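You operate a simulated robot arm through the tools that you are given. There is no shell and no other tool.

You are at the controls of a simulated robot arm. One attempt, no reset.

Task
Grip the Run 27 block in the vice on the plank, packed with the wide block.
Fine: the wide block comes from the wide drawer, which ends shut, and lies next to the fixed jaw; the vice lever ends locked.

Only the result counts: the job must be done as asked and must still hold three seconds after the hand-in. Knocking over, shifting, dropping, spilling or breaking anything else fails it.

Robot
A 6-joint arm with a two-finger parallel gripper, fixed in place. Base frame: the origin is at the foot of the arm, x ahead of it, y to its left, z up. Lengths are in m, angles in rad, forces in N, time in s.
With the tool pointing down near the work surface it reaches from about 0.2 to 0.66 m from the base axis. Its first joint turns from -1.152 to 1.152 rad. Payload 2.9 kg.
The TCP is the grasp point between the finger pads, 0.03 m short of the fingertips. In the tool frame z runs along the fingers and y along their closing line. Largest opening 0.11 m; finger width 0.02, thickness 0.01; the body of the gripper, 0.048 by 0.112 m, starts 0.055 m behind the TCP.
Orientation is that of the tool frame in the base frame, as a unit quaternion [x, y, z, w]. With the fingers straight down and closing along the base's y, the tool's x points along the base's -x, its y along +y and its z along -z.

Tools
- The arm moves only by the tool step_arm. Its argument "targets" is a list of rows, each a list of 7 numbers: the shift along the tool's x, y, z in m, then the turn, a rotation vector about the tool's x, y, z in rad, then the closure, from 0 (fully open) to 1 (shut). In form: [[tx, ty, tz, ax, ay, az, grip], ...]. A call has 1 to 20 rows; each row is the pose to reach, as a shift and turn from the pose commanded when the call began, along the tool's axes at that moment. Rows are played at 5 a second. More than 0.05 m and 0.15 rad between two rows, or a gripper value outside its range, and nothing of the call is played. A pose out of reach is approached as far as the arm can. The call stops where the force on the tool passes 90 N (or 10 N more than at its start, if that is more) or the arm is blocked; 0.2 s more then pass. Each finger travels about 0.108 m/s and halts on what it meets, pressing with about 25 N; the grip force reading is that of the motor and also rises with nothing between the fingers. The clock runs only during rows and for 0.2 s after the last one: add rows that repeat a pose to give the fingers time. The reply holds the time, the measured pose of the TCP, the force on the tool along the base axes, the opening and the grip force, in the units named above and with some noise, with the torque about the TCP (base axes, N m) and any sound that the robot's microphone picked up.
- Cameras (640 x 400 px; columns grow to the right, rows downward): "scene" is fixed at [0.0835, 0.4358, 1.3934]; the picture's right is [-0.71, -0.70, 0.00], its down [-0.34, 0.35, -0.87] and it looks along [0.61, -0.62, -0.49] (base axes); focal length 320 px, centre (320, 200). "wrist" rides on the gripper at [0.072, 0.017, -0.103] in the tool frame; the picture's right is [-0.23, 0.97, 0.00], its down [-0.76, -0.18, -0.62] and it looks along [-0.61, -0.14, 0.78] (tool axes); focal length 222 px, centre (320, 200). There is no depth. A picture from a camera that has moved, and an enlarged one, comes with that camera's place and axes in the base frame and with its lens.
- camera(camera): a new picture of that camera. The clock stands still meanwhile.
- enlarge(camera, box): a new picture of the part [left, top, right, bottom] of that camera's present view, enlarged. The clock stands still meanwhile.
- hand_in(): hands the job in; it is judged then, once.

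Places have to be worked out from the pictures, the camera data and where the tool is seen. Open the gripper and draw the arm clear of the work before you hand the job in, unless the task says otherwise.

The tools are called by a JSON object that holds its "api" and its "payload". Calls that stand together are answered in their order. step_arm: Moves the arm, as the interface text tells. Its arguments: {"type":"object","properties":{"targets":{"type":"array","items":{"type":"array","items":{"type":"number"}}}},"required":["targets"]} The other tools are called the same way: camera (camera) takes a picture; enlarge (camera, box) takes an enlarged picture of a part of a camera's view; hand_in () hands the job in.

At the start:

```text
t: 0.0
eef_pos: [0.4176, -0.1662, 1.1965]
orientation: [0.0, 1.0, 0.001, 0.0]
ft_force: [-0.1, -0.6, 0.4]
torque: [-0.02, -0.01, -0.02]
finger_gap: 0.1099
grasp_force: 0.0
```

scene: 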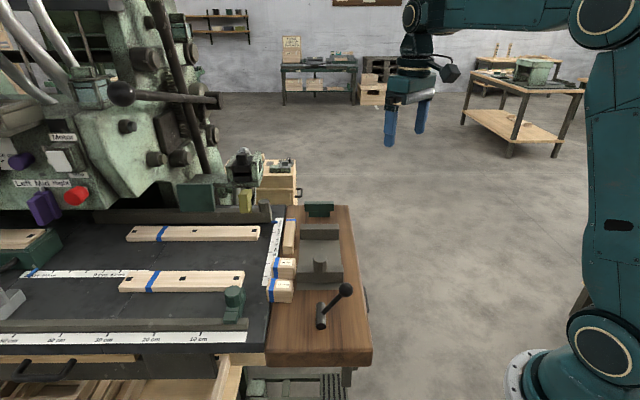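
wrist: 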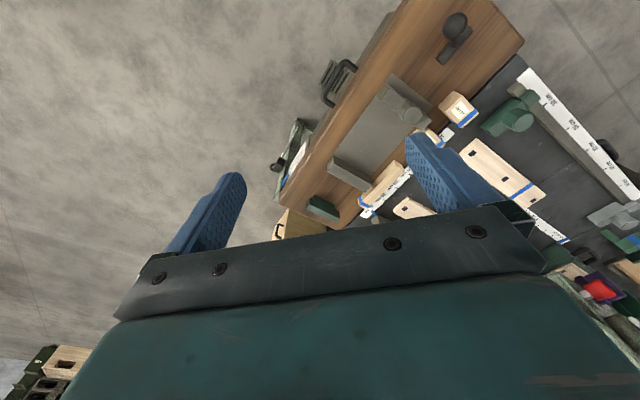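

I start by looking closer at the plank, the blocks and the vice before moving anything.

{"api": "enlarge", "payload": {"camera": "scene", "box": [240, 180, 400, 380]}}

{"api": "enlarge", "payload": {"camera": "scene", "box": [220, 130, 320, 230]}}

{"api": "enlarge", "payload": {"camera": "scene", "box": [0, 300, 400, 400]}}

{"api": "enlarge", "payload": {"camera": "wrist", "box": [260, 0, 560, 240]}}

```text
2.00 times, centred on (320, 280) of scene
camera zoom: at [0.0835, 0.4358, 1.3934], right [-0.71, -0.7, 0.0], down [-0.34, 0.35, -0.87], along [0.61, -0.62, -0.49], focal length 639 px, centre (320, 40)
```

zoom: 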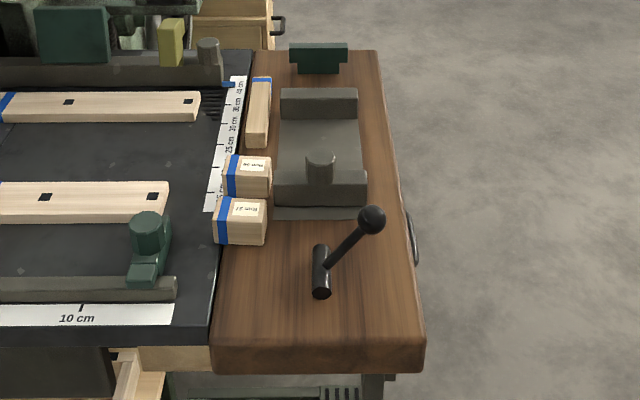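

```text
4.00 times, centred on (270, 180) of scene
camera zoom: at [0.0835, 0.4358, 1.3934], right [-0.71, -0.7, 0.0], down [-0.34, 0.35, -0.87], along [0.61, -0.62, -0.49], focal length 1279 px, centre (520, 280)
```

zoom: 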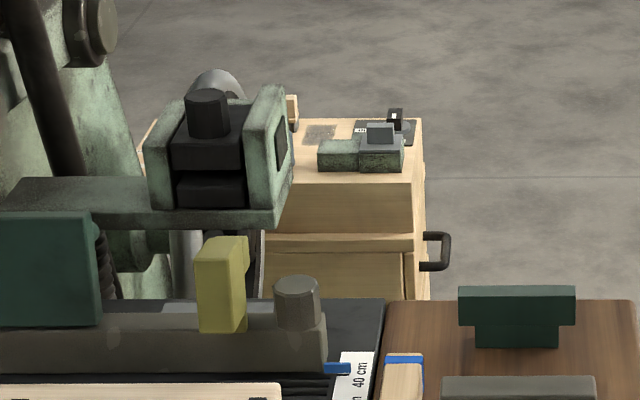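

```text
1.60 times, centred on (200, 350) of scene
camera zoom: at [0.0835, 0.4358, 1.3934], right [-0.71, -0.7, 0.0], down [-0.34, 0.35, -0.87], along [0.61, -0.62, -0.49], focal length 511 px, centre (512, -40)
```

zoom: 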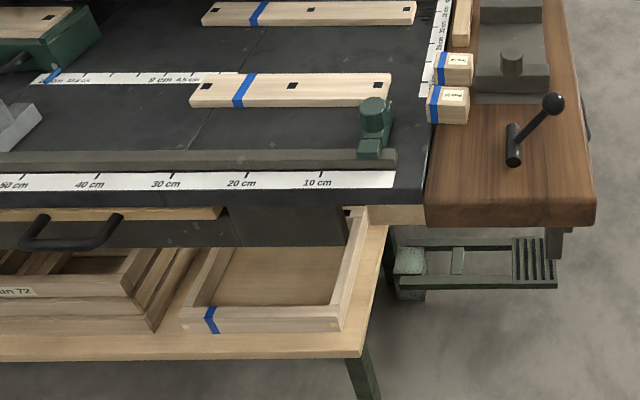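

```text
1.67 times, centred on (410, 120) of wrist
camera zoom: at [0.345, -0.1496, 1.3], right [0.23, 0.97, 0.0], down [0.76, -0.18, 0.62], along [0.61, -0.14, -0.78], focal length 370 px, centre (170, 333)
```

zoom: 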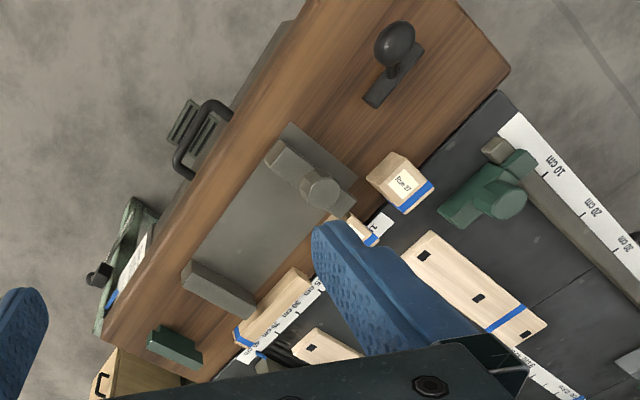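

The vice, lever, labelled blocks and a handle on the plank's side are visible. I zoom on details to read the labels and drawer names.

{"api": "enlarge", "payload": {"camera": "scene", "box": [260, 240, 310, 310]}}

{"api": "enlarge", "payload": {"camera": "scene", "box": [270, 190, 380, 340]}}

{"api": "enlarge", "payload": {"camera": "wrist", "box": [270, 40, 370, 220]}}

{"api": "enlarge", "payload": {"camera": "wrist", "box": [340, 0, 500, 220]}}

```text
5.71 times, centred on (285, 275) of scene
camera zoom: at [0.0835, 0.4358, 1.3934], right [-0.71, -0.7, 0.0], down [-0.34, 0.35, -0.87], along [0.61, -0.62, -0.49], focal length 1827 px, centre (520, -229)
```

zoom: 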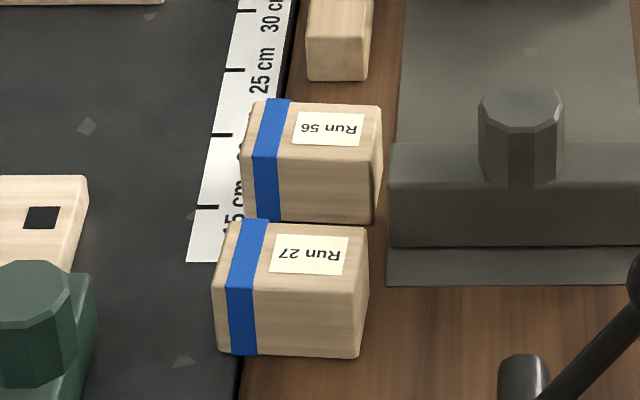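

```text
2.67 times, centred on (325, 265) of scene
camera zoom: at [0.0835, 0.4358, 1.3934], right [-0.71, -0.7, 0.0], down [-0.34, 0.35, -0.87], along [0.61, -0.62, -0.49], focal length 852 px, centre (307, 27)
```

zoom: 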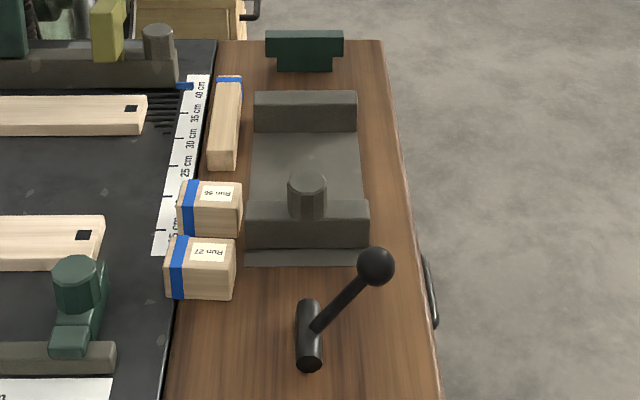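

```text
2.22 times, centred on (320, 130) of wrist
camera zoom: at [0.345, -0.1496, 1.3], right [0.23, 0.97, 0.0], down [0.76, -0.18, 0.62], along [0.61, -0.14, -0.78], focal length 494 px, centre (320, 356)
```

zoom: 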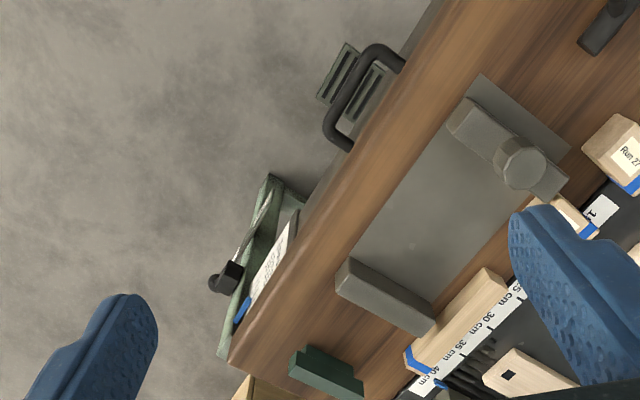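

```text
1.82 times, centred on (420, 110) of wrist
camera zoom: at [0.345, -0.1496, 1.3], right [0.23, 0.97, 0.0], down [0.76, -0.18, 0.62], along [0.61, -0.14, -0.78], focal length 404 px, centre (138, 364)
```

zoom: 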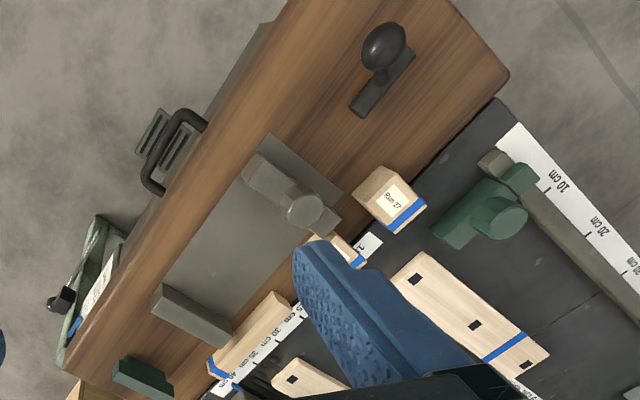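

The plank runs diagonally (about -45°), top at z≈0.80; the Run 27 block is at roughly (0.55, 0.10), vice jaws lie along the plank and a drawer handle is on the plank's robot-facing side at about z 0.69. I move the wrist to look at that side, yawing 45° to align with the plank.

{"api": "step_arm", "payload": {"targets": [[0.015, -0.0164, 0.0246, 0, 0, -0.0982, 0], [0.03, -0.0328, 0.0492, 0, 0, -0.1964, 0], [0.045, -0.0491, 0.0737, 0, 0, -0.2945, 0], [0.06, -0.0655, 0.0983, 0, 0, -0.3927, 0], [0.075, -0.0819, 0.1228, 0, 0, -0.4909, 0], [0.09, -0.0983, 0.1474, 0, 0, -0.589, 0], [0.105, -0.1146, 0.172, 0, 0, -0.6872, 0], [0.12, -0.131, 0.1965, 0, 0, -0.7854, 0]]}}

```text
t: 1.8
eef_pos: [0.2981, -0.2979, 0.9981]
orientation: [-0.384, 0.923, 0.0, -0.001]
ft_force: [0.7, -0.4, 0.6]
torque: [0.04, -0.03, 0.02]
finger_gap: 0.1099
grasp_force: 0.1
```

The arm reached the viewing pose. I take a wrist picture of the plank side and drawers.

{"api": "camera", "payload": {"camera": "wrist"}}

{"api": "camera", "payload": {"camera": "scene"}}

```text
taken
camera wrist: at [0.2338, -0.3365, 1.1027], right [-0.53, 0.85, 0.0], down [0.66, 0.41, 0.62], along [0.53, 0.33, -0.78], focal length 222 px, centre (320, 200)
```

wrist: 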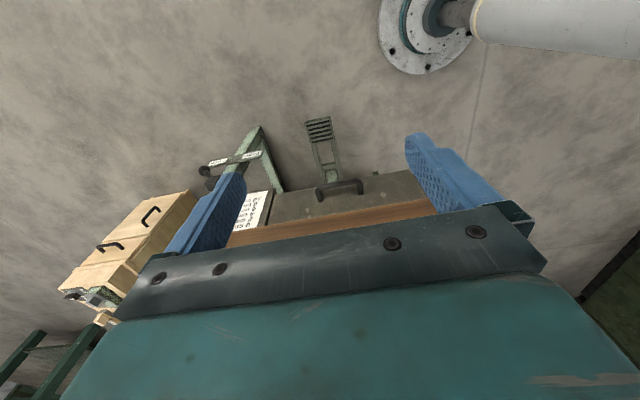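

```text
taken
```

scene: 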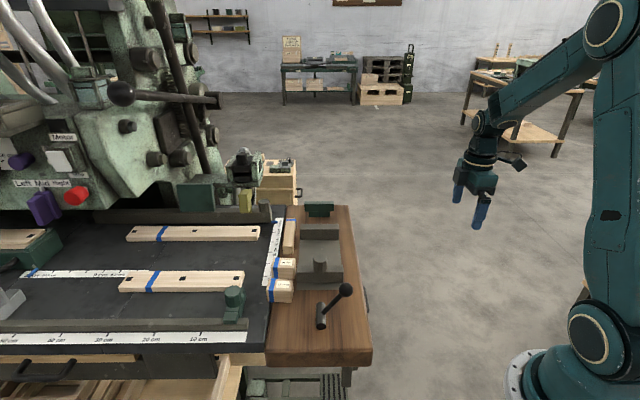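

The side shows a single grey drawer front with a handle. I zoom in to see it.

{"api": "enlarge", "payload": {"camera": "wrist", "box": [180, 100, 480, 260]}}

{"api": "enlarge", "payload": {"camera": "wrist", "box": [50, 170, 200, 340]}}

{"api": "enlarge", "payload": {"camera": "wrist", "box": [190, 110, 290, 240]}}

```text
2.13 times, centred on (330, 180) of wrist
camera zoom: at [0.2338, -0.3365, 1.1027], right [-0.53, 0.85, 0.0], down [0.66, 0.41, 0.62], along [0.53, 0.33, -0.78], focal length 474 px, centre (299, 243)
```

zoom: 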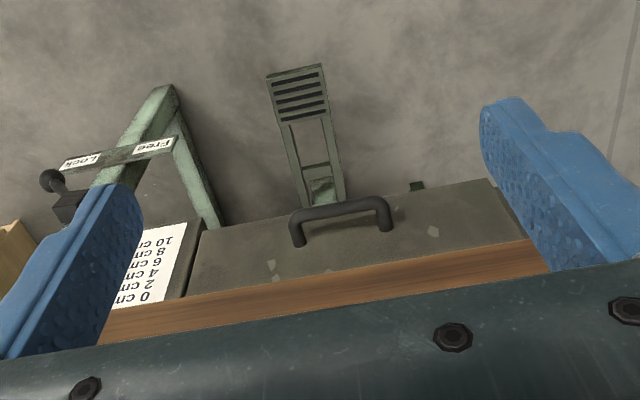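

```text
2.35 times, centred on (125, 255) of wrist
camera zoom: at [0.2338, -0.3365, 1.1027], right [-0.53, 0.85, 0.0], down [0.66, 0.41, 0.62], along [0.53, 0.33, -0.78], focal length 523 px, centre (779, 71)
```

zoom: 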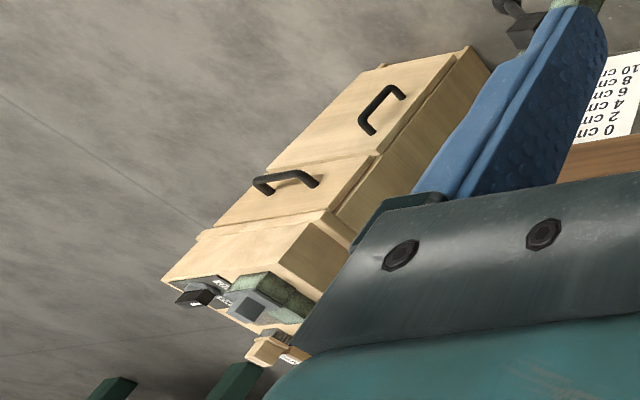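

```text
3.08 times, centred on (240, 175) of wrist
camera zoom: at [0.2338, -0.3365, 1.1027], right [-0.53, 0.85, 0.0], down [0.66, 0.41, 0.62], along [0.53, 0.33, -0.78], focal length 684 px, centre (566, 277)
```

zoom: 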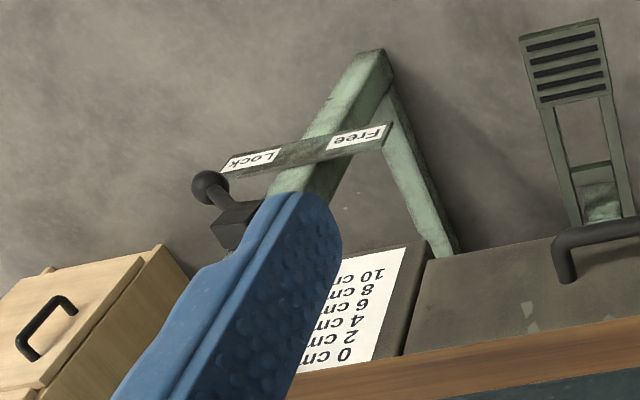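

I see a "Lock/Free" slide with a knob and a cm scale near the far end. I lower and tilt the wrist for a more level look at the drawer front and that slide.

{"api": "step_arm", "payload": {"targets": [[0, -0.006, 0.03, 0, -0.1, 0, 0], [0, -0.012, 0.06, 0, -0.2, 0, 0], [0, -0.018, 0.09, 0, -0.3, 0, 0], [0, -0.024, 0.12, 0, -0.4, 0, 0], [0, -0.03, 0.15, 0, -0.5, 0, 0]]}}

{"api": "camera", "payload": {"camera": "wrist"}}

```text
t: 3.0
eef_pos: [0.3183, -0.3196, 0.8493]
orientation: [-0.371, 0.895, 0.095, 0.229]
ft_force: [0.1, -0.6, 0.0]
torque: [0.03, -0.02, 0.04]
finger_gap: 0.1098
grasp_force: 0.1
```

```text
taken
camera wrist: at [0.226, -0.3874, 0.9053], right [-0.55, 0.83, 0.11], down [0.39, 0.13, 0.91], along [0.74, 0.54, -0.39], focal length 222 px, centre (320, 200)
```

wrist: 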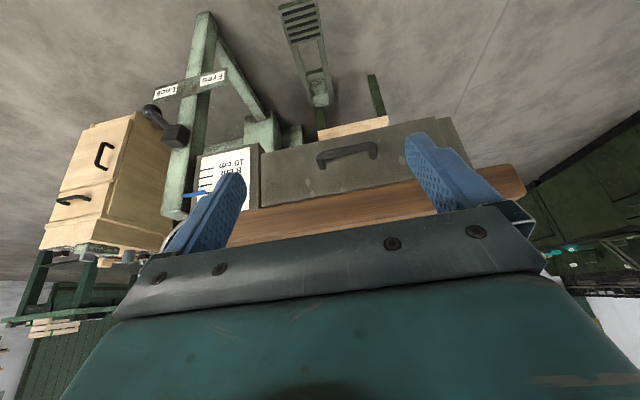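

{"api": "enlarge", "payload": {"camera": "wrist", "box": [240, 60, 480, 230]}}

{"api": "enlarge", "payload": {"camera": "wrist", "box": [130, 50, 270, 240]}}

```text
2.35 times, centred on (360, 145) of wrist
camera zoom: at [0.226, -0.3874, 0.9053], right [-0.55, 0.83, 0.11], down [0.39, 0.13, 0.91], along [0.74, 0.54, -0.39], focal length 523 px, centre (226, 329)
```

zoom: 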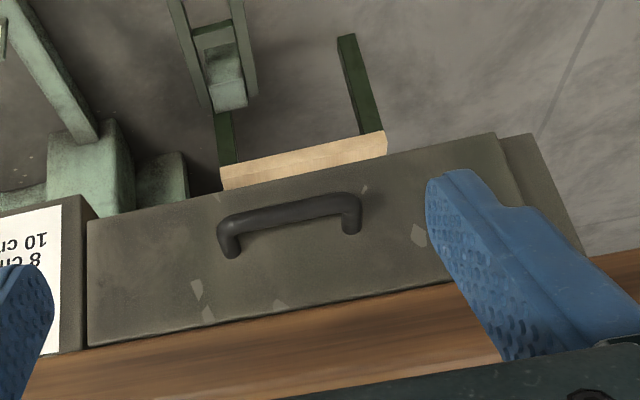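

```text
2.11 times, centred on (200, 145) of wrist
camera zoom: at [0.226, -0.3874, 0.9053], right [-0.55, 0.83, 0.11], down [0.39, 0.13, 0.91], along [0.74, 0.54, -0.39], focal length 468 px, centre (573, 316)
```

zoom: 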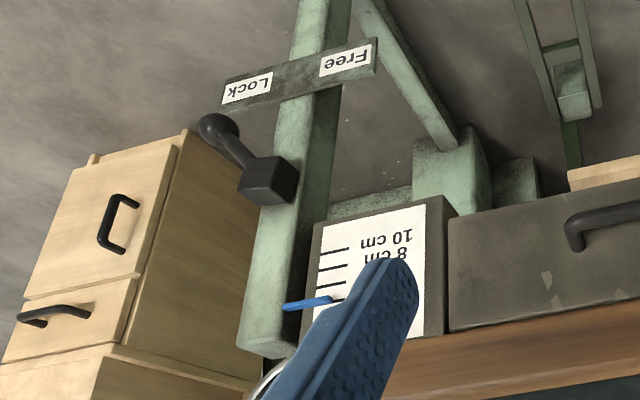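

The wide drawer is the single grey one under the plank (the cabinet behind is ~1.5 m away, out of reach). I move the camera nearer to measure the handle's gap, closing the fingers so they can later hook behind the bar.

{"api": "step_arm", "payload": {"targets": [[-0.0293, 0.007, 0.016, 0, 0, 0, 0.3], [-0.0585, 0.014, 0.032, 0, 0, 0, 0.6], [-0.0878, 0.021, 0.0479, 0, 0, 0, 1], [-0.0878, 0.021, 0.0479, 0, 0, 0, 1]]}}

{"api": "camera", "payload": {"camera": "wrist"}}

{"api": "enlarge", "payload": {"camera": "wrist", "box": [200, 60, 440, 220]}}

```text
t: 4.0
eef_pos: [0.3763, -0.2339, 0.8497]
orientation: [-0.371, 0.895, 0.095, 0.23]
ft_force: [0.9, 0.3, -0.5]
torque: [0.01, -0.01, -0.04]
finger_gap: 0.0
grasp_force: 24.9
```

```text
taken
camera wrist: at [0.2825, -0.3015, 0.9062], right [-0.55, 0.83, 0.11], down [0.39, 0.14, 0.91], along [0.74, 0.54, -0.4], focal length 222 px, centre (320, 200)
```

wrist: 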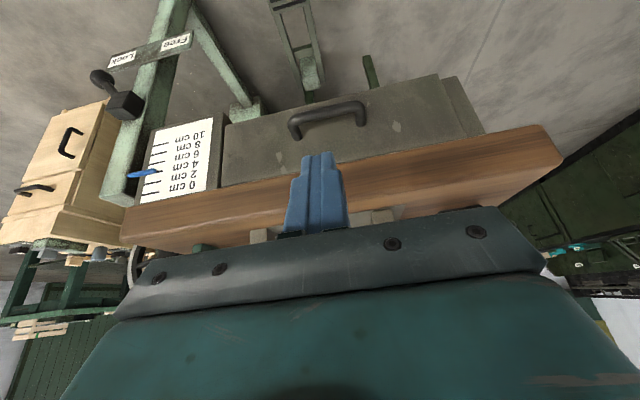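

```text
2.50 times, centred on (320, 140) of wrist
camera zoom: at [0.2825, -0.3015, 0.9062], right [-0.55, 0.83, 0.11], down [0.39, 0.14, 0.91], along [0.74, 0.54, -0.4], focal length 555 px, centre (320, 350)
```

zoom: 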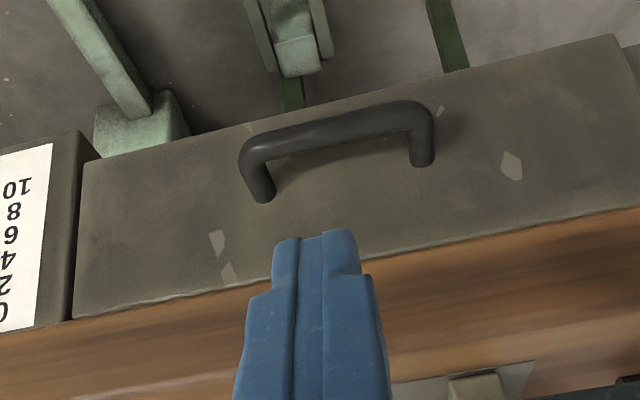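

The handle bar sits at about w-side 0.04 m off the drawer front, z≈0.674. Hooking would be tight, so I roll the tool 90° so the fingers can straddle the bar, opening them to about 0.04.

{"api": "step_arm", "payload": {"targets": [[0, 0, -0.003, 0, 0, 0.13, 1], [0, 0, -0.006, 0, 0, 0.26, 1], [0, 0, -0.01, 0, 0, 0.39, 1], [0, 0, -0.013, 0, 0, 0.52, 1], [0, 0, -0.016, 0, 0, 0.65, 1], [0, 0, -0.02, 0, 0, 0.78, 0.9], [0, 0, -0.02, 0, 0, 0.91, 0.8], [0, 0, -0.02, 0, 0, 1.04, 0.7], [0, 0, -0.02, 0, 0, 1.17, 0.62], [0, 0, -0.02, 0, 0, 1.3, 0.62], [0, 0, -0.02, 0, 0, 1.44, 0.62], [0, 0, -0.02, 0, 0, 1.5708, 0.62]]}}

{"api": "camera", "payload": {"camera": "scene"}}

{"api": "camera", "payload": {"camera": "wrist"}}

```text
t: 6.6
eef_pos: [0.3688, -0.2402, 0.8682]
orientation: [0.372, 0.895, 0.227, 0.095]
ft_force: [-0.3, 0.1, 0.1]
torque: [0.0, 0.04, 0.02]
finger_gap: 0.0418
grasp_force: 0.0
```

```text
taken
```

scene: 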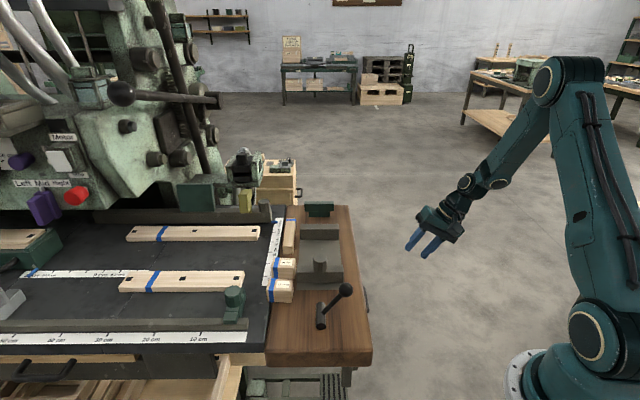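

```text
taken
camera wrist: at [0.292, -0.213, 0.9666], right [0.77, 0.44, 0.47], down [0.22, -0.86, 0.46], along [0.61, -0.25, -0.76], focal length 222 px, centre (320, 200)
```

wrist: 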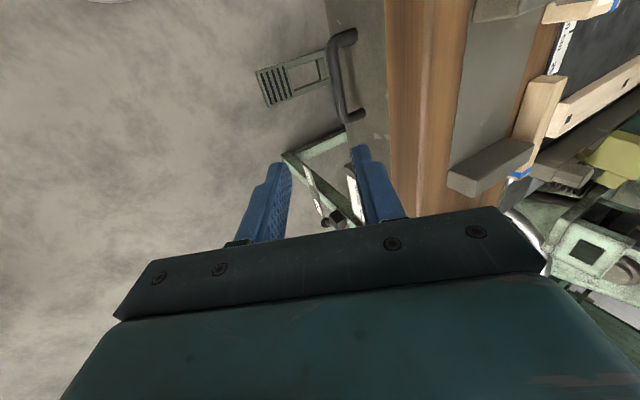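

The straddle orientation works and the handle is visible from above. I zoom in to measure it in this view.

{"api": "enlarge", "payload": {"camera": "wrist", "box": [300, 0, 460, 160]}}

```text
2.50 times, centred on (380, 80) of wrist
camera zoom: at [0.292, -0.213, 0.9666], right [0.77, 0.44, 0.47], down [0.22, -0.86, 0.46], along [0.61, -0.25, -0.76], focal length 555 px, centre (170, 500)
```

zoom: 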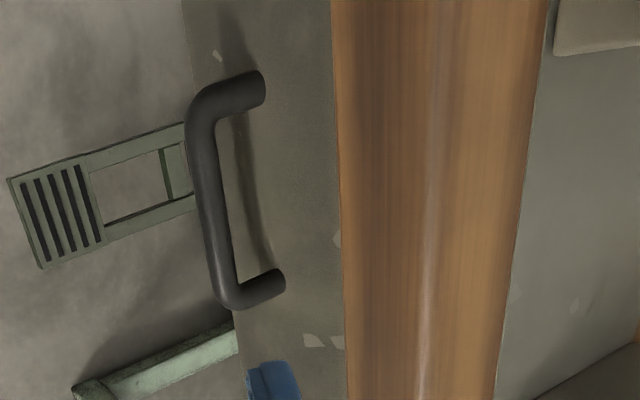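

Bar centre comes out at w≈0.227, u≈0.43, z≈0.674 (in plank-aligned axes). I tilt to 45° and move to a pre-grasp pose about 8 cm back along the tool axis.

{"api": "step_arm", "payload": {"targets": [[0, 0, 0.037, -0.0713, 0, 0, 0.62], [0, 0, 0.074, -0.1425, 0, 0, 0.62], [0, 0, 0.111, -0.2138, 0, 0, 0.62], [0, 0.0006, 0.147, -0.285, 0, 0, 0.62], [0, 0.0006, 0.147, -0.285, 0, 0, 0.62]]}}

{"api": "camera", "payload": {"camera": "wrist"}}

{"api": "enlarge", "payload": {"camera": "scene", "box": [300, 200, 500, 400]}}

```text
t: 7.8
eef_pos: [0.4186, -0.1906, 0.7389]
orientation: [0.353, 0.854, 0.354, 0.146]
ft_force: [-0.1, -0.2, -0.3]
torque: [-0.02, 0.04, 0.02]
finger_gap: 0.0418
grasp_force: 0.1
```

```text
taken
camera wrist: at [0.3238, -0.1822, 0.8242], right [0.65, 0.33, 0.69], down [0.14, -0.94, 0.31], along [0.75, -0.11, -0.65], focal length 222 px, centre (320, 200)
```

wrist: 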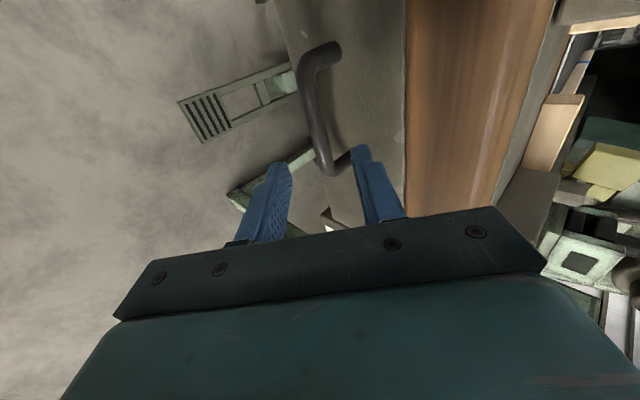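

```text
2.00 times, centred on (400, 300) of scene
camera zoom: at [0.0835, 0.4358, 1.3934], right [-0.71, -0.7, 0.0], down [-0.34, 0.35, -0.87], along [0.61, -0.62, -0.49], focal length 639 px, centre (160, 0)
```

zoom: 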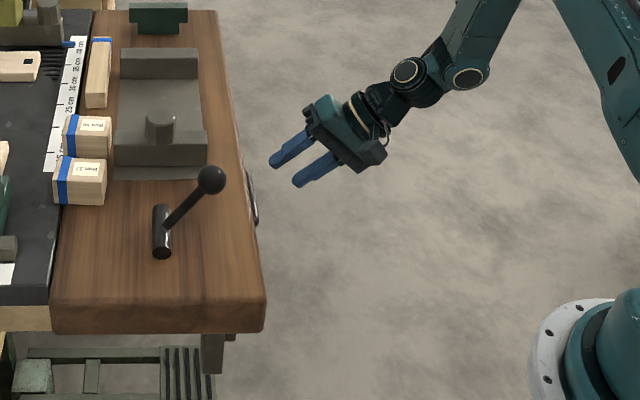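

The bar lies almost exactly on the tool axis, 9 cm ahead. I advance 8 cm so the fingers straddle it, then close.

{"api": "step_arm", "payload": {"targets": [[0, 0.0005, 0.03, 0, 0, 0, 0.62], [0, 0.001, 0.055, 0, 0, 0, 0.62], [0, 0.001, 0.07, 0, 0, 0, 0.62], [0, 0.001, 0.08, 0, 0, 0, 0.62], [0, 0.001, 0.08, 0, 0, 0, 0.62]]}}

{"api": "camera", "payload": {"camera": "wrist"}}

```text
t: 9.0
eef_pos: [0.4587, -0.1503, 0.6826]
orientation: [0.354, 0.854, 0.353, 0.147]
ft_force: [0.1, -1.4, -0.8]
torque: [-0.01, 0.02, -0.01]
finger_gap: 0.0416
grasp_force: 0.0
```

```text
taken
camera wrist: at [0.3638, -0.1411, 0.7681], right [0.65, 0.33, 0.69], down [0.14, -0.94, 0.31], along [0.75, -0.11, -0.65], focal length 222 px, centre (320, 200)
```

wrist: 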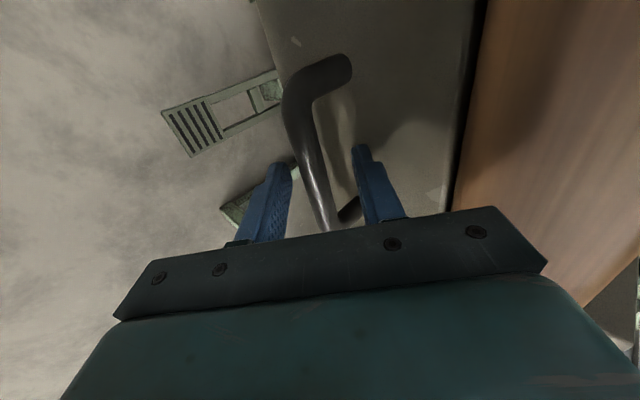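

The bar is between the fingers with no contact force. I close the gripper on it.

{"api": "step_arm", "payload": {"targets": [[0, 0, 0, 0, 0, 0, 0.8], [0, 0, 0, 0, 0, 0, 0.95], [0, 0, 0, 0, 0, 0, 1]]}}

```text
t: 9.8
eef_pos: [0.4568, -0.1495, 0.6811]
orientation: [0.354, 0.854, 0.351, 0.145]
ft_force: [-4.9, -8.7, -17.8]
torque: [-0.6, -0.38, 0.31]
finger_gap: 0.0156
grasp_force: 45.3
```

The bar (16 mm) is gripped. I ease the small preload and pull gently straight out along the drawer's direction to feel its resistance.

{"api": "step_arm", "payload": {"targets": [[0, -0.002, 0, 0, 0, 0, 1], [0, -0.0055, -0.0035, 0, 0, 0, 1], [0, -0.0091, -0.0071, 0, 0, 0, 1], [0, -0.0161, -0.0141, 0, 0, 0, 1]]}}

```text
t: 10.8
eef_pos: [0.445, -0.1648, 0.6811]
orientation: [0.354, 0.854, 0.353, 0.146]
ft_force: [-0.6, 1.9, -19.2]
torque: [-0.74, -0.61, -0.18]
finger_gap: 0.0155
grasp_force: 44.7
```

The drawer slides out freely; a constant 19 N downward load remains on the tool, so I lower 2 mm and continue pulling out slowly.

{"api": "step_arm", "payload": {"targets": [[0, -0.0014, 0.0014, 0, 0, 0, 1], [0, -0.0028, 0.0028, 0, 0, 0, 1], [0, -0.0099, -0.0043, 0, 0, 0, 1], [0, -0.0169, -0.0113, 0, 0, 0, 1]]}}

```text
t: 11.8
eef_pos: [0.432, -0.1773, 0.6804]
orientation: [0.35, 0.853, 0.357, 0.148]
ft_force: [-8.2, 8.1, 38.3]
torque: [0.54, -0.03, 0.97]
finger_gap: 0.0155
grasp_force: 45.1
```

That over-corrected (+38 N), so about 2.6 mm back up balances it. I continue pulling outward.

{"api": "step_arm", "payload": {"targets": [[0, 0.0018, -0.0018, 0, 0, 0, 1], [0, -0.0088, -0.0124, 0, 0, 0, 1], [0, -0.0194, -0.023, 0, 0, 0, 1], [0, -0.03, -0.0336, 0, 0, 0, 1], [0, -0.03, -0.0336, 0, 0, 0, 1]]}}

{"api": "enlarge", "payload": {"camera": "scene", "box": [260, 180, 460, 380]}}

```text
t: 13.0
eef_pos: [0.3977, -0.2116, 0.682]
orientation: [0.352, 0.853, 0.355, 0.147]
ft_force: [-6.5, 2.8, 23.7]
torque: [-0.02, -0.39, 0.33]
finger_gap: 0.0157
grasp_force: 45.0
```

```text
2.00 times, centred on (360, 280) of scene
camera zoom: at [0.083, 0.436, 1.3933], right [-0.71, -0.7, 0.0], down [-0.34, 0.35, -0.87], along [0.61, -0.62, -0.49], focal length 639 px, centre (240, 40)
```

zoom: 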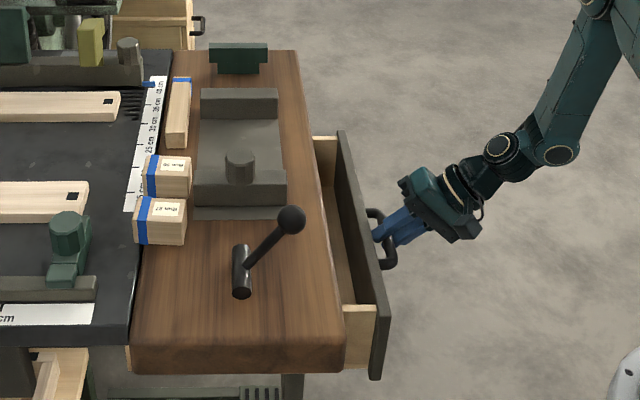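

Drawer is about 8.5 cm out. I raise slightly to unload and pull another 5 cm, then look inside.

{"api": "step_arm", "payload": {"targets": [[0, 0.0011, -0.0011, 0, 0, 0, 1], [0, -0.0095, -0.0117, 0, 0, 0, 1], [0, -0.0201, -0.0223, 0, 0, 0, 1], [0, -0.0342, -0.0364, 0, 0, 0, 1], [0, -0.0342, -0.0364, 0, 0, 0, 1]]}}

{"api": "enlarge", "payload": {"camera": "scene", "box": [260, 180, 460, 380]}}

{"api": "camera", "payload": {"camera": "wrist"}}

```text
t: 14.2
eef_pos: [0.3622, -0.2452, 0.6813]
orientation: [0.353, 0.854, 0.353, 0.146]
ft_force: [-3.6, 2.6, 6.1]
torque: [-0.62, -0.63, -0.17]
finger_gap: 0.0155
grasp_force: 45.2
```

```text
2.00 times, centred on (360, 280) of scene
camera zoom: at [0.0833, 0.4358, 1.3934], right [-0.71, -0.7, 0.0], down [-0.34, 0.35, -0.87], along [0.61, -0.62, -0.49], focal length 639 px, centre (240, 40)
```

zoom: 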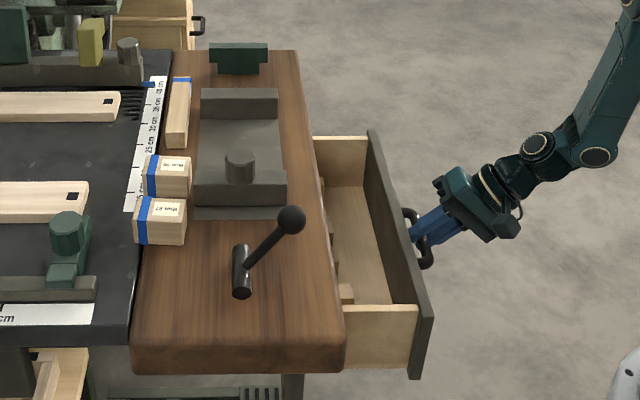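

```text
taken
camera wrist: at [0.2673, -0.2377, 0.7665], right [0.65, 0.33, 0.69], down [0.14, -0.94, 0.32], along [0.75, -0.11, -0.65], focal length 222 px, centre (320, 200)
```

wrist: 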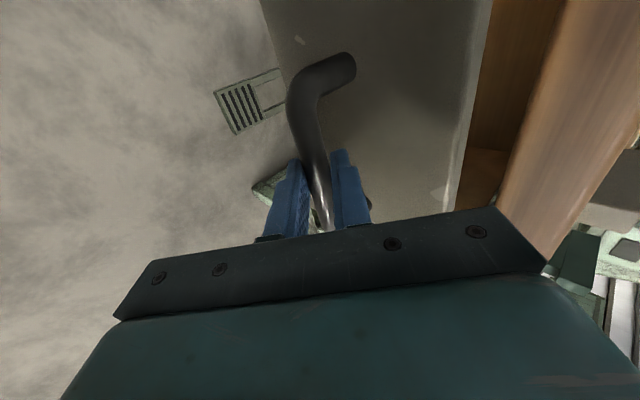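

Blocks begin to show at the back of the drawer. I pull out further in small steps, watching the force for the stop.

{"api": "step_arm", "payload": {"targets": [[0, -0.0071, -0.0071, 0, 0, 0, 1], [0, -0.0141, -0.0141, 0, 0, 0, 1], [0, -0.0212, -0.0212, 0, 0, 0, 1]]}}

{"api": "enlarge", "payload": {"camera": "scene", "box": [260, 180, 460, 380]}}

```text
t: 15.0
eef_pos: [0.3407, -0.2675, 0.6821]
orientation: [0.353, 0.854, 0.353, 0.146]
ft_force: [-0.4, 1.1, -4.2]
torque: [-0.24, -0.19, 0.49]
finger_gap: 0.0156
grasp_force: 45.3
```

```text
2.00 times, centred on (360, 280) of scene
camera zoom: at [0.0835, 0.4358, 1.3934], right [-0.71, -0.7, 0.0], down [-0.34, 0.35, -0.87], along [0.61, -0.62, -0.49], focal length 639 px, centre (240, 40)
```

zoom: 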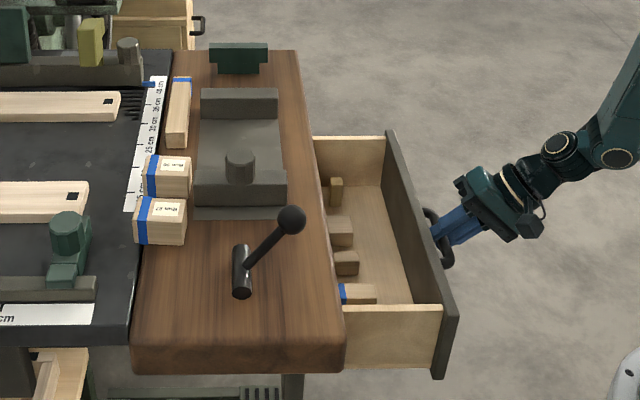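

Four blocks are in the drawer. I pull another 2–3 cm to expose them fully, still watching the force.

{"api": "step_arm", "payload": {"targets": [[0, -0.0053, -0.0053, 0, 0, 0, 1], [0, -0.0106, -0.0106, 0, 0, 0, 1], [0, -0.0159, -0.0159, 0, 0, 0, 1]]}}

{"api": "enlarge", "payload": {"camera": "scene", "box": [320, 230, 440, 350]}}

```text
t: 15.8
eef_pos: [0.3334, -0.2742, 0.6813]
orientation: [0.353, 0.854, 0.355, 0.143]
ft_force: [-16.8, 15.4, 1.5]
torque: [-0.62, -0.69, -0.01]
finger_gap: 0.016
grasp_force: 45.3
out of reach, approached as far as the arm can: row 2, 3
```

```text
3.33 times, centred on (380, 290) of scene
camera zoom: at [0.0831, 0.4361, 1.3933], right [-0.71, -0.7, 0.0], down [-0.34, 0.35, -0.87], along [0.61, -0.62, -0.49], focal length 1066 px, centre (120, -100)
```

zoom: 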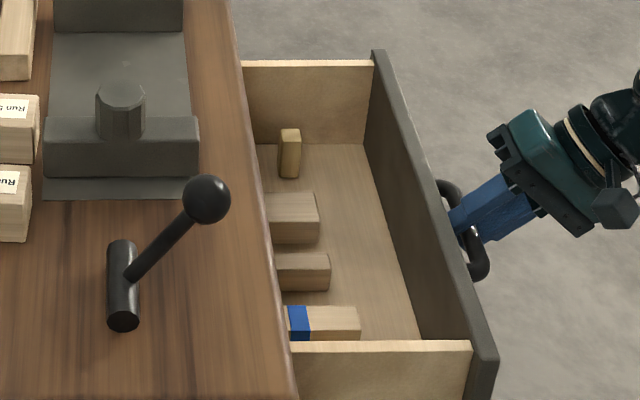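

The arm reached its limit here, with the drawer about 17 cm open and four blocks visible. I ease the pull, open the fingers and back off while untilting.

{"api": "step_arm", "payload": {"targets": [[0, 0.008, 0.008, 0, 0, 0, 1], [0, 0.008, 0.008, 0, 0, 0, 0.8], [0, 0.008, 0.008, 0, 0, 0, 0.6], [0, 0.008, 0.008, 0, 0, 0, 0.6]]}}

```text
t: 16.8
eef_pos: [0.3447, -0.2687, 0.6816]
orientation: [0.354, 0.854, 0.353, 0.146]
ft_force: [-0.8, -0.3, -0.3]
torque: [0.02, -0.01, 0.01]
finger_gap: 0.0443
grasp_force: 0.0
```

Released with no contact force. I back off along the tool axis.

{"api": "step_arm", "payload": {"targets": [[0, 0, -0.012, 0, 0, 0, 0.6], [0, 0, -0.024, 0, 0, 0, 0.6], [0, 0, -0.036, 0, 0, 0, 0.6], [0, 0, -0.05, 0, 0, 0, 0.6]]}}

{"api": "camera", "payload": {"camera": "wrist"}}

```text
t: 17.8
eef_pos: [0.3388, -0.2816, 0.7179]
orientation: [0.354, 0.854, 0.352, 0.146]
ft_force: [1.2, 0.7, 0.0]
torque: [0.01, -0.01, 0.0]
finger_gap: 0.0442
grasp_force: 0.1
out of reach, approached as far as the arm can: row 2, 3, 4
```

```text
taken
camera wrist: at [0.244, -0.2748, 0.8027], right [0.65, 0.33, 0.69], down [0.14, -0.94, 0.32], along [0.75, -0.11, -0.66], focal length 222 px, centre (320, 200)
```

wrist: 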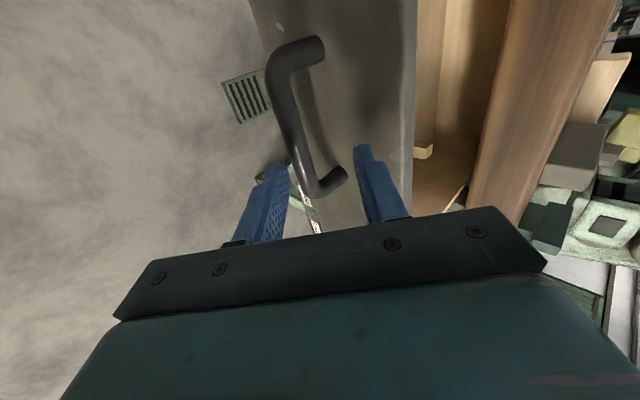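

I'm at the base joint's limit in this tilted pose, so I rise straight up first and then untilt to vertical.

{"api": "step_arm", "payload": {"targets": [[0, 0.0283, -0.0283, 0, 0, 0, 0.6], [0, 0.0566, -0.0566, 0.1, 0, 0, 0.6], [0, 0.0849, -0.0849, 0.24, 0, 0, 0.6], [0, 0.1131, -0.1131, 0.38, 0, 0, 0.6], [0, 0.1273, -0.1273, 0.52, 0, 0, 0.6], [0, 0.1373, -0.1373, 0.66, 0, 0, 0.6], [0, 0.1473, -0.1373, 0.785, 0, 0, 0.6]]}}

{"api": "camera", "payload": {"camera": "wrist"}}

{"api": "enlarge", "payload": {"camera": "scene", "box": [260, 180, 460, 380]}}

```text
t: 19.4
eef_pos: [0.3429, -0.2777, 0.9192]
orientation: [0.383, 0.924, -0.001, 0.0]
ft_force: [-0.7, 0.2, 0.5]
torque: [-0.05, -0.02, 0.0]
finger_gap: 0.044
grasp_force: 0.1
```

```text
taken
camera wrist: at [0.3038, -0.2147, 1.0222], right [0.85, 0.53, 0.0], down [0.41, -0.66, 0.62], along [0.33, -0.53, -0.78], focal length 222 px, centre (320, 200)
```

wrist: 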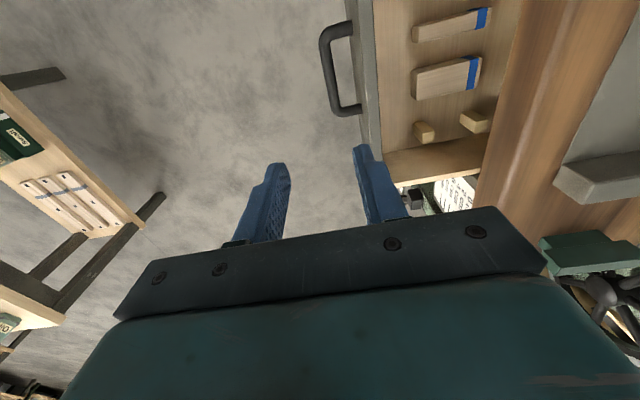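

```text
2.00 times, centred on (360, 280) of scene
camera zoom: at [0.0834, 0.4357, 1.3934], right [-0.71, -0.7, 0.0], down [-0.34, 0.35, -0.87], along [0.61, -0.62, -0.49], focal length 639 px, centre (240, 40)
```

zoom: 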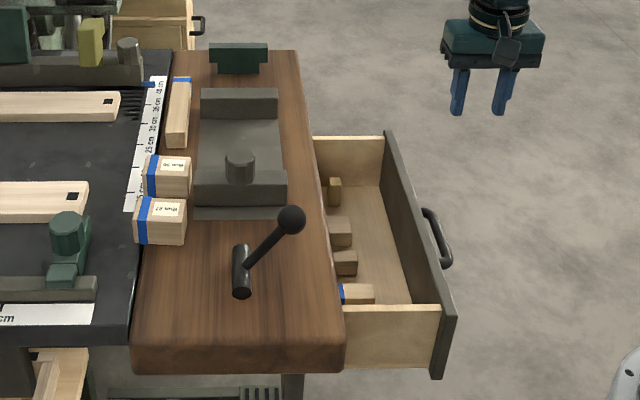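

The drawer contents are visible from above. I zoom in on them.

{"api": "enlarge", "payload": {"camera": "wrist", "box": [380, 0, 540, 160]}}

{"api": "enlarge", "payload": {"camera": "scene", "box": [340, 240, 420, 340]}}

```text
2.50 times, centred on (460, 80) of wrist
camera zoom: at [0.3038, -0.2147, 1.0222], right [0.85, 0.53, 0.0], down [0.41, -0.66, 0.62], along [0.33, -0.53, -0.78], focal length 555 px, centre (-30, 500)
```

zoom: 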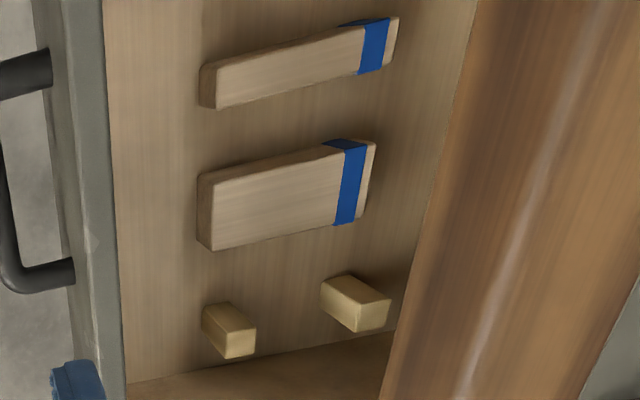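

```text
4.00 times, centred on (380, 290) of scene
camera zoom: at [0.0834, 0.4357, 1.3934], right [-0.71, -0.7, 0.0], down [-0.34, 0.35, -0.87], along [0.61, -0.62, -0.49], focal length 1279 px, centre (80, -160)
```

zoom: 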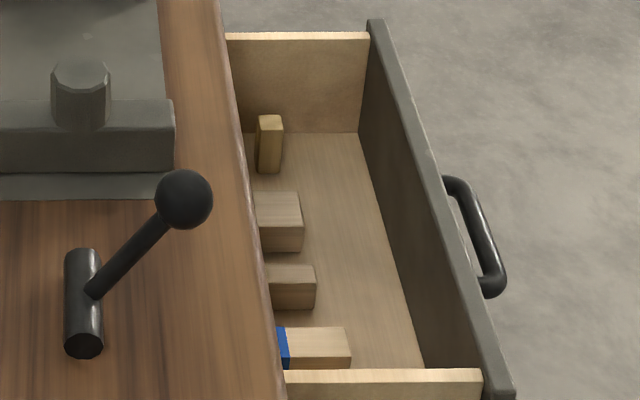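

The drawer holds three taped blocks (one thin, one wide of about 0.04×0.09) plus two small yellow ones. Before choosing orientation I look at the vice and lever from above.

{"api": "step_arm", "payload": {"targets": [[0.01, 0.015, -0.04, 0, 0, 0, 0.6], [0.025, 0.04, -0.075, 0, 0, 0, 0.6], [0.045, 0.07, -0.105, 0, 0, 0, 0.6], [0.065, 0.105, -0.13, 0, 0, 0, 0.6], [0.085, 0.14, -0.13, 0, 0, 0, 0.6], [0.105, 0.175, -0.13, 0, 0, 0, 0.6], [0.125, 0.21, -0.13, 0, 0, 0, 0.6], [0.147, 0.245, -0.13, 0, 0, 0, 0.6], [0.168, 0.28, -0.13, 0, 0, 0, 0.6], [0.19, 0.315, -0.13, 0, 0, 0, 0.6]]}}

{"api": "camera", "payload": {"camera": "wrist"}}

```text
t: 21.6
eef_pos: [0.4312, 0.0806, 1.0491]
orientation: [0.383, 0.924, 0.0, 0.0]
ft_force: [-0.2, 0.3, 0.7]
torque: [0.02, 0.01, 0.0]
finger_gap: 0.0441
grasp_force: 0.0
```

```text
taken
camera wrist: at [0.3923, 0.1432, 1.1521], right [0.85, 0.53, 0.0], down [0.41, -0.66, 0.62], along [0.33, -0.53, -0.78], focal length 222 px, centre (320, 200)
```

wrist: 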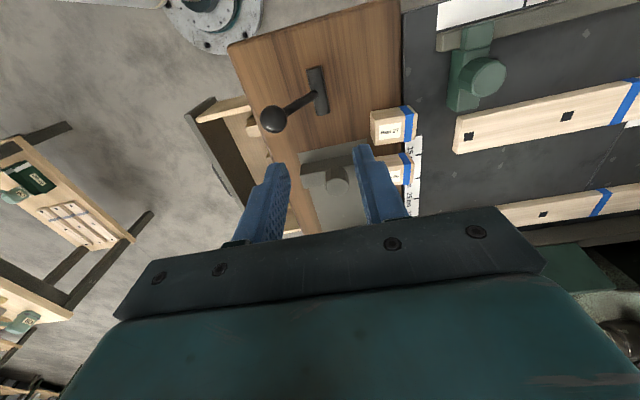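

I zoom in on the lever and near jaw from here.

{"api": "enlarge", "payload": {"camera": "wrist", "box": [220, 40, 440, 200]}}

{"api": "enlarge", "payload": {"camera": "wrist", "box": [350, 90, 440, 220]}}

```text
2.50 times, centred on (330, 120) of wrist
camera zoom: at [0.3923, 0.1432, 1.1521], right [0.85, 0.53, 0.0], down [0.41, -0.66, 0.62], along [0.33, -0.53, -0.78], focal length 555 px, centre (295, 400)
```

zoom: 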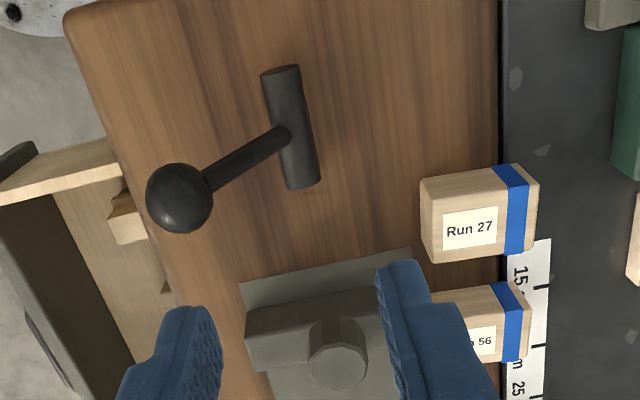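

```text
3.08 times, centred on (395, 155) of wrist
camera zoom: at [0.3923, 0.1432, 1.1521], right [0.85, 0.53, 0.0], down [0.41, -0.66, 0.62], along [0.33, -0.53, -0.78], focal length 684 px, centre (89, 338)
```

zoom: 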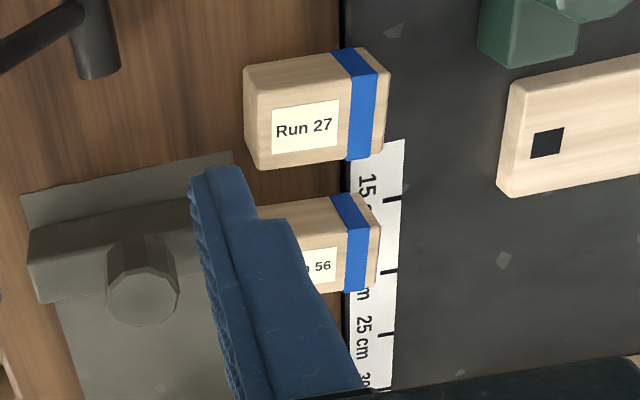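

The lever hub lies along the plank at about u 0.25, w 0.36, its arm leaning up towards the robot side. I shift along the plank with the fingers opened to see the full vice opening.

{"api": "step_arm", "payload": {"targets": [[-0.04, 0, 0, 0, 0, 0, 0.4], [-0.08, 0, 0, 0, 0, 0, 0.2], [-0.12, 0, 0, 0, 0, 0, 0], [-0.15, 0, 0, 0, 0, 0, 0], [-0.15, 0, 0, 0, 0, 0, 0]]}}

{"api": "camera", "payload": {"camera": "wrist"}}

{"api": "enlarge", "payload": {"camera": "wrist", "box": [200, 20, 440, 220]}}

```text
t: 22.8
eef_pos: [0.5373, -0.0275, 1.0479]
orientation: [0.383, 0.924, 0.0, -0.001]
ft_force: [-0.4, -0.4, -0.9]
torque: [-0.01, -0.04, -0.01]
finger_gap: 0.1099
grasp_force: 0.1
```

```text
taken
camera wrist: at [0.4979, 0.0349, 1.1525], right [0.85, 0.53, 0.0], down [0.41, -0.66, 0.62], along [0.33, -0.53, -0.78], focal length 222 px, centre (320, 200)
```

wrist: 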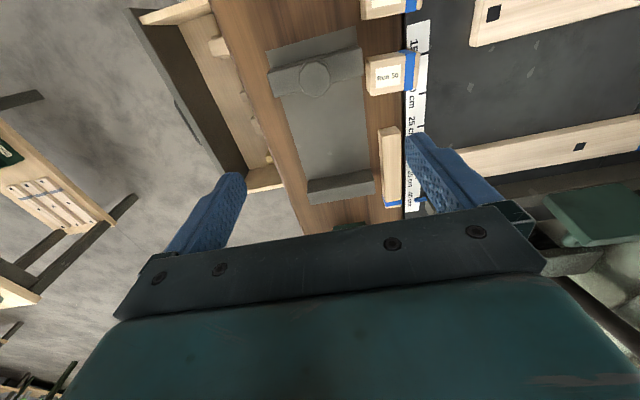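

```text
2.00 times, centred on (320, 120) of wrist
camera zoom: at [0.4979, 0.0349, 1.1525], right [0.85, 0.53, 0.0], down [0.41, -0.66, 0.62], along [0.33, -0.53, -0.78], focal length 444 px, centre (320, 360)
```

zoom: 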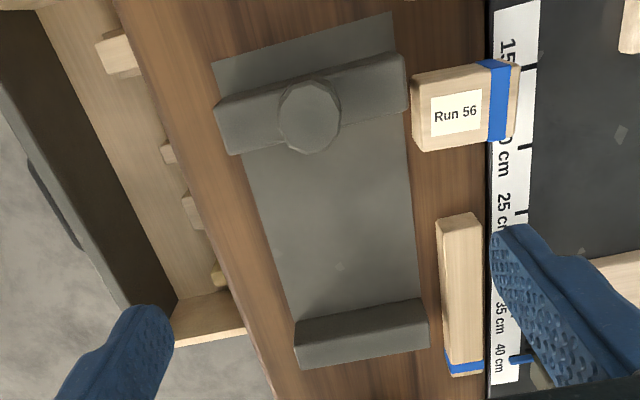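

Vice opening is about 0.157 m; the near jaw carries a post (sliding jaw), the far jaw is plain (fixed). Now I go over the open drawer, yawing so the fingers close along the plank's length to pinch the wide block across its 4 cm width.

{"api": "step_arm", "payload": {"targets": [[-0.006, -0.014, 0, 0, 0, -0.13, 0.2], [-0.012, -0.028, 0, 0, 0, -0.26, 0.4], [-0.018, -0.042, 0, 0, 0, -0.39, 0.42], [-0.025, -0.057, 0, 0, 0, -0.52, 0.42], [-0.031, -0.071, 0, 0, 0, -0.65, 0.42], [-0.037, -0.085, 0, 0, 0, -0.78, 0.42], [-0.043, -0.099, 0.015, 0, 0, -0.91, 0.42], [-0.05, -0.113, 0.03, 0, 0, -1.04, 0.42], [-0.056, -0.128, 0.045, 0, 0, -1.17, 0.42], [-0.062, -0.142, 0.06, 0, 0, -1.3, 0.42], [-0.068, -0.156, 0.08, 0, 0, -1.44, 0.42], [-0.075, -0.17, 0.1, 0, 0, -1.5708, 0.42]]}}

{"api": "camera", "payload": {"camera": "wrist"}}

{"api": "camera", "payload": {"camera": "scene"}}

```text
t: 25.4
eef_pos: [0.4696, -0.2021, 0.9466]
orientation: [-0.384, 0.924, 0.0, 0.0]
ft_force: [0.6, 0.3, 0.0]
torque: [0.01, 0.03, -0.04]
finger_gap: 0.0637
grasp_force: 0.1
```

```text
taken
camera wrist: at [0.4066, -0.2402, 1.0512], right [-0.53, 0.85, 0.0], down [0.66, 0.41, 0.62], along [0.53, 0.33, -0.78], focal length 222 px, centre (320, 200)
```

wrist: 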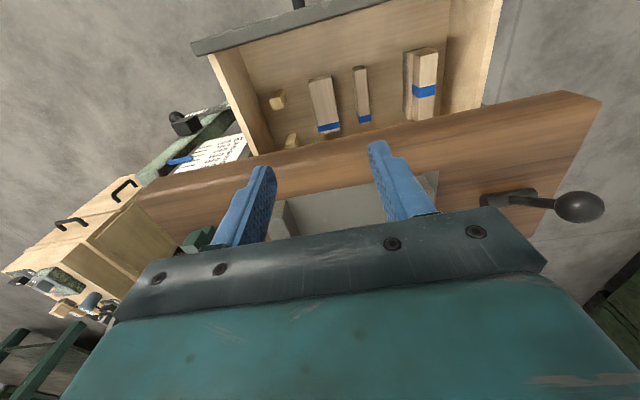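

```text
taken
```

scene: 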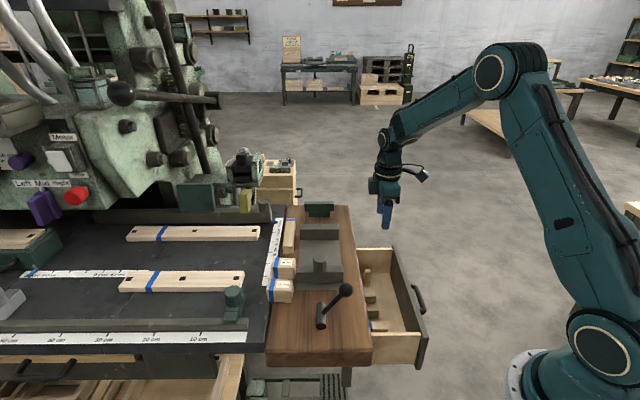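

Now the drawer interior is fully in view with three taped blocks. I zoom in to compare their widths.

{"api": "enlarge", "payload": {"camera": "wrist", "box": [220, 20, 500, 180]}}

{"api": "enlarge", "payload": {"camera": "wrist", "box": [290, 40, 450, 150]}}

```text
2.29 times, centred on (360, 100) of wrist
camera zoom: at [0.4066, -0.2402, 1.0512], right [-0.53, 0.85, 0.0], down [0.66, 0.41, 0.62], along [0.53, 0.33, -0.78], focal length 508 px, centre (229, 429)
```

zoom: 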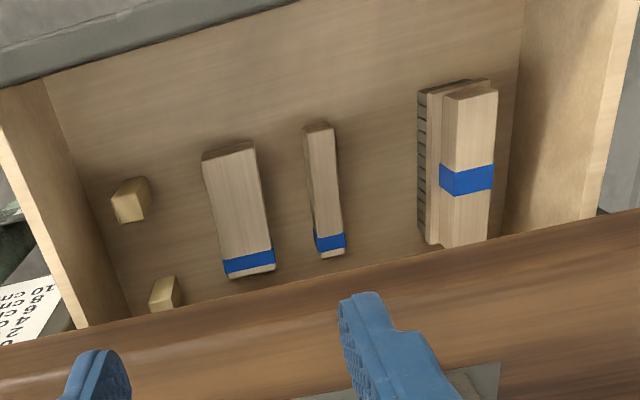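

```text
3.64 times, centred on (370, 95) of wrist
camera zoom: at [0.4066, -0.2402, 1.0512], right [-0.53, 0.85, 0.0], down [0.66, 0.41, 0.62], along [0.53, 0.33, -0.78], focal length 808 px, centre (138, 582)
```

zoom: 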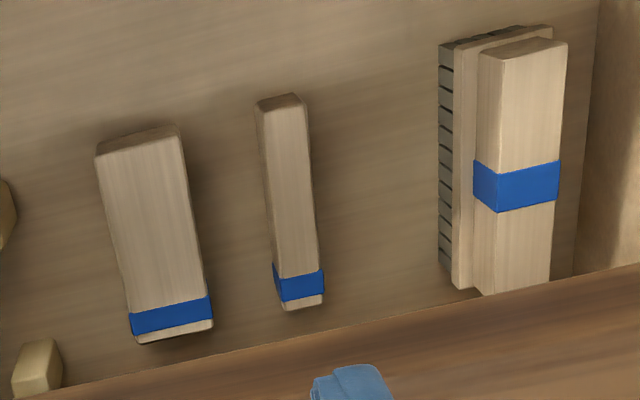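

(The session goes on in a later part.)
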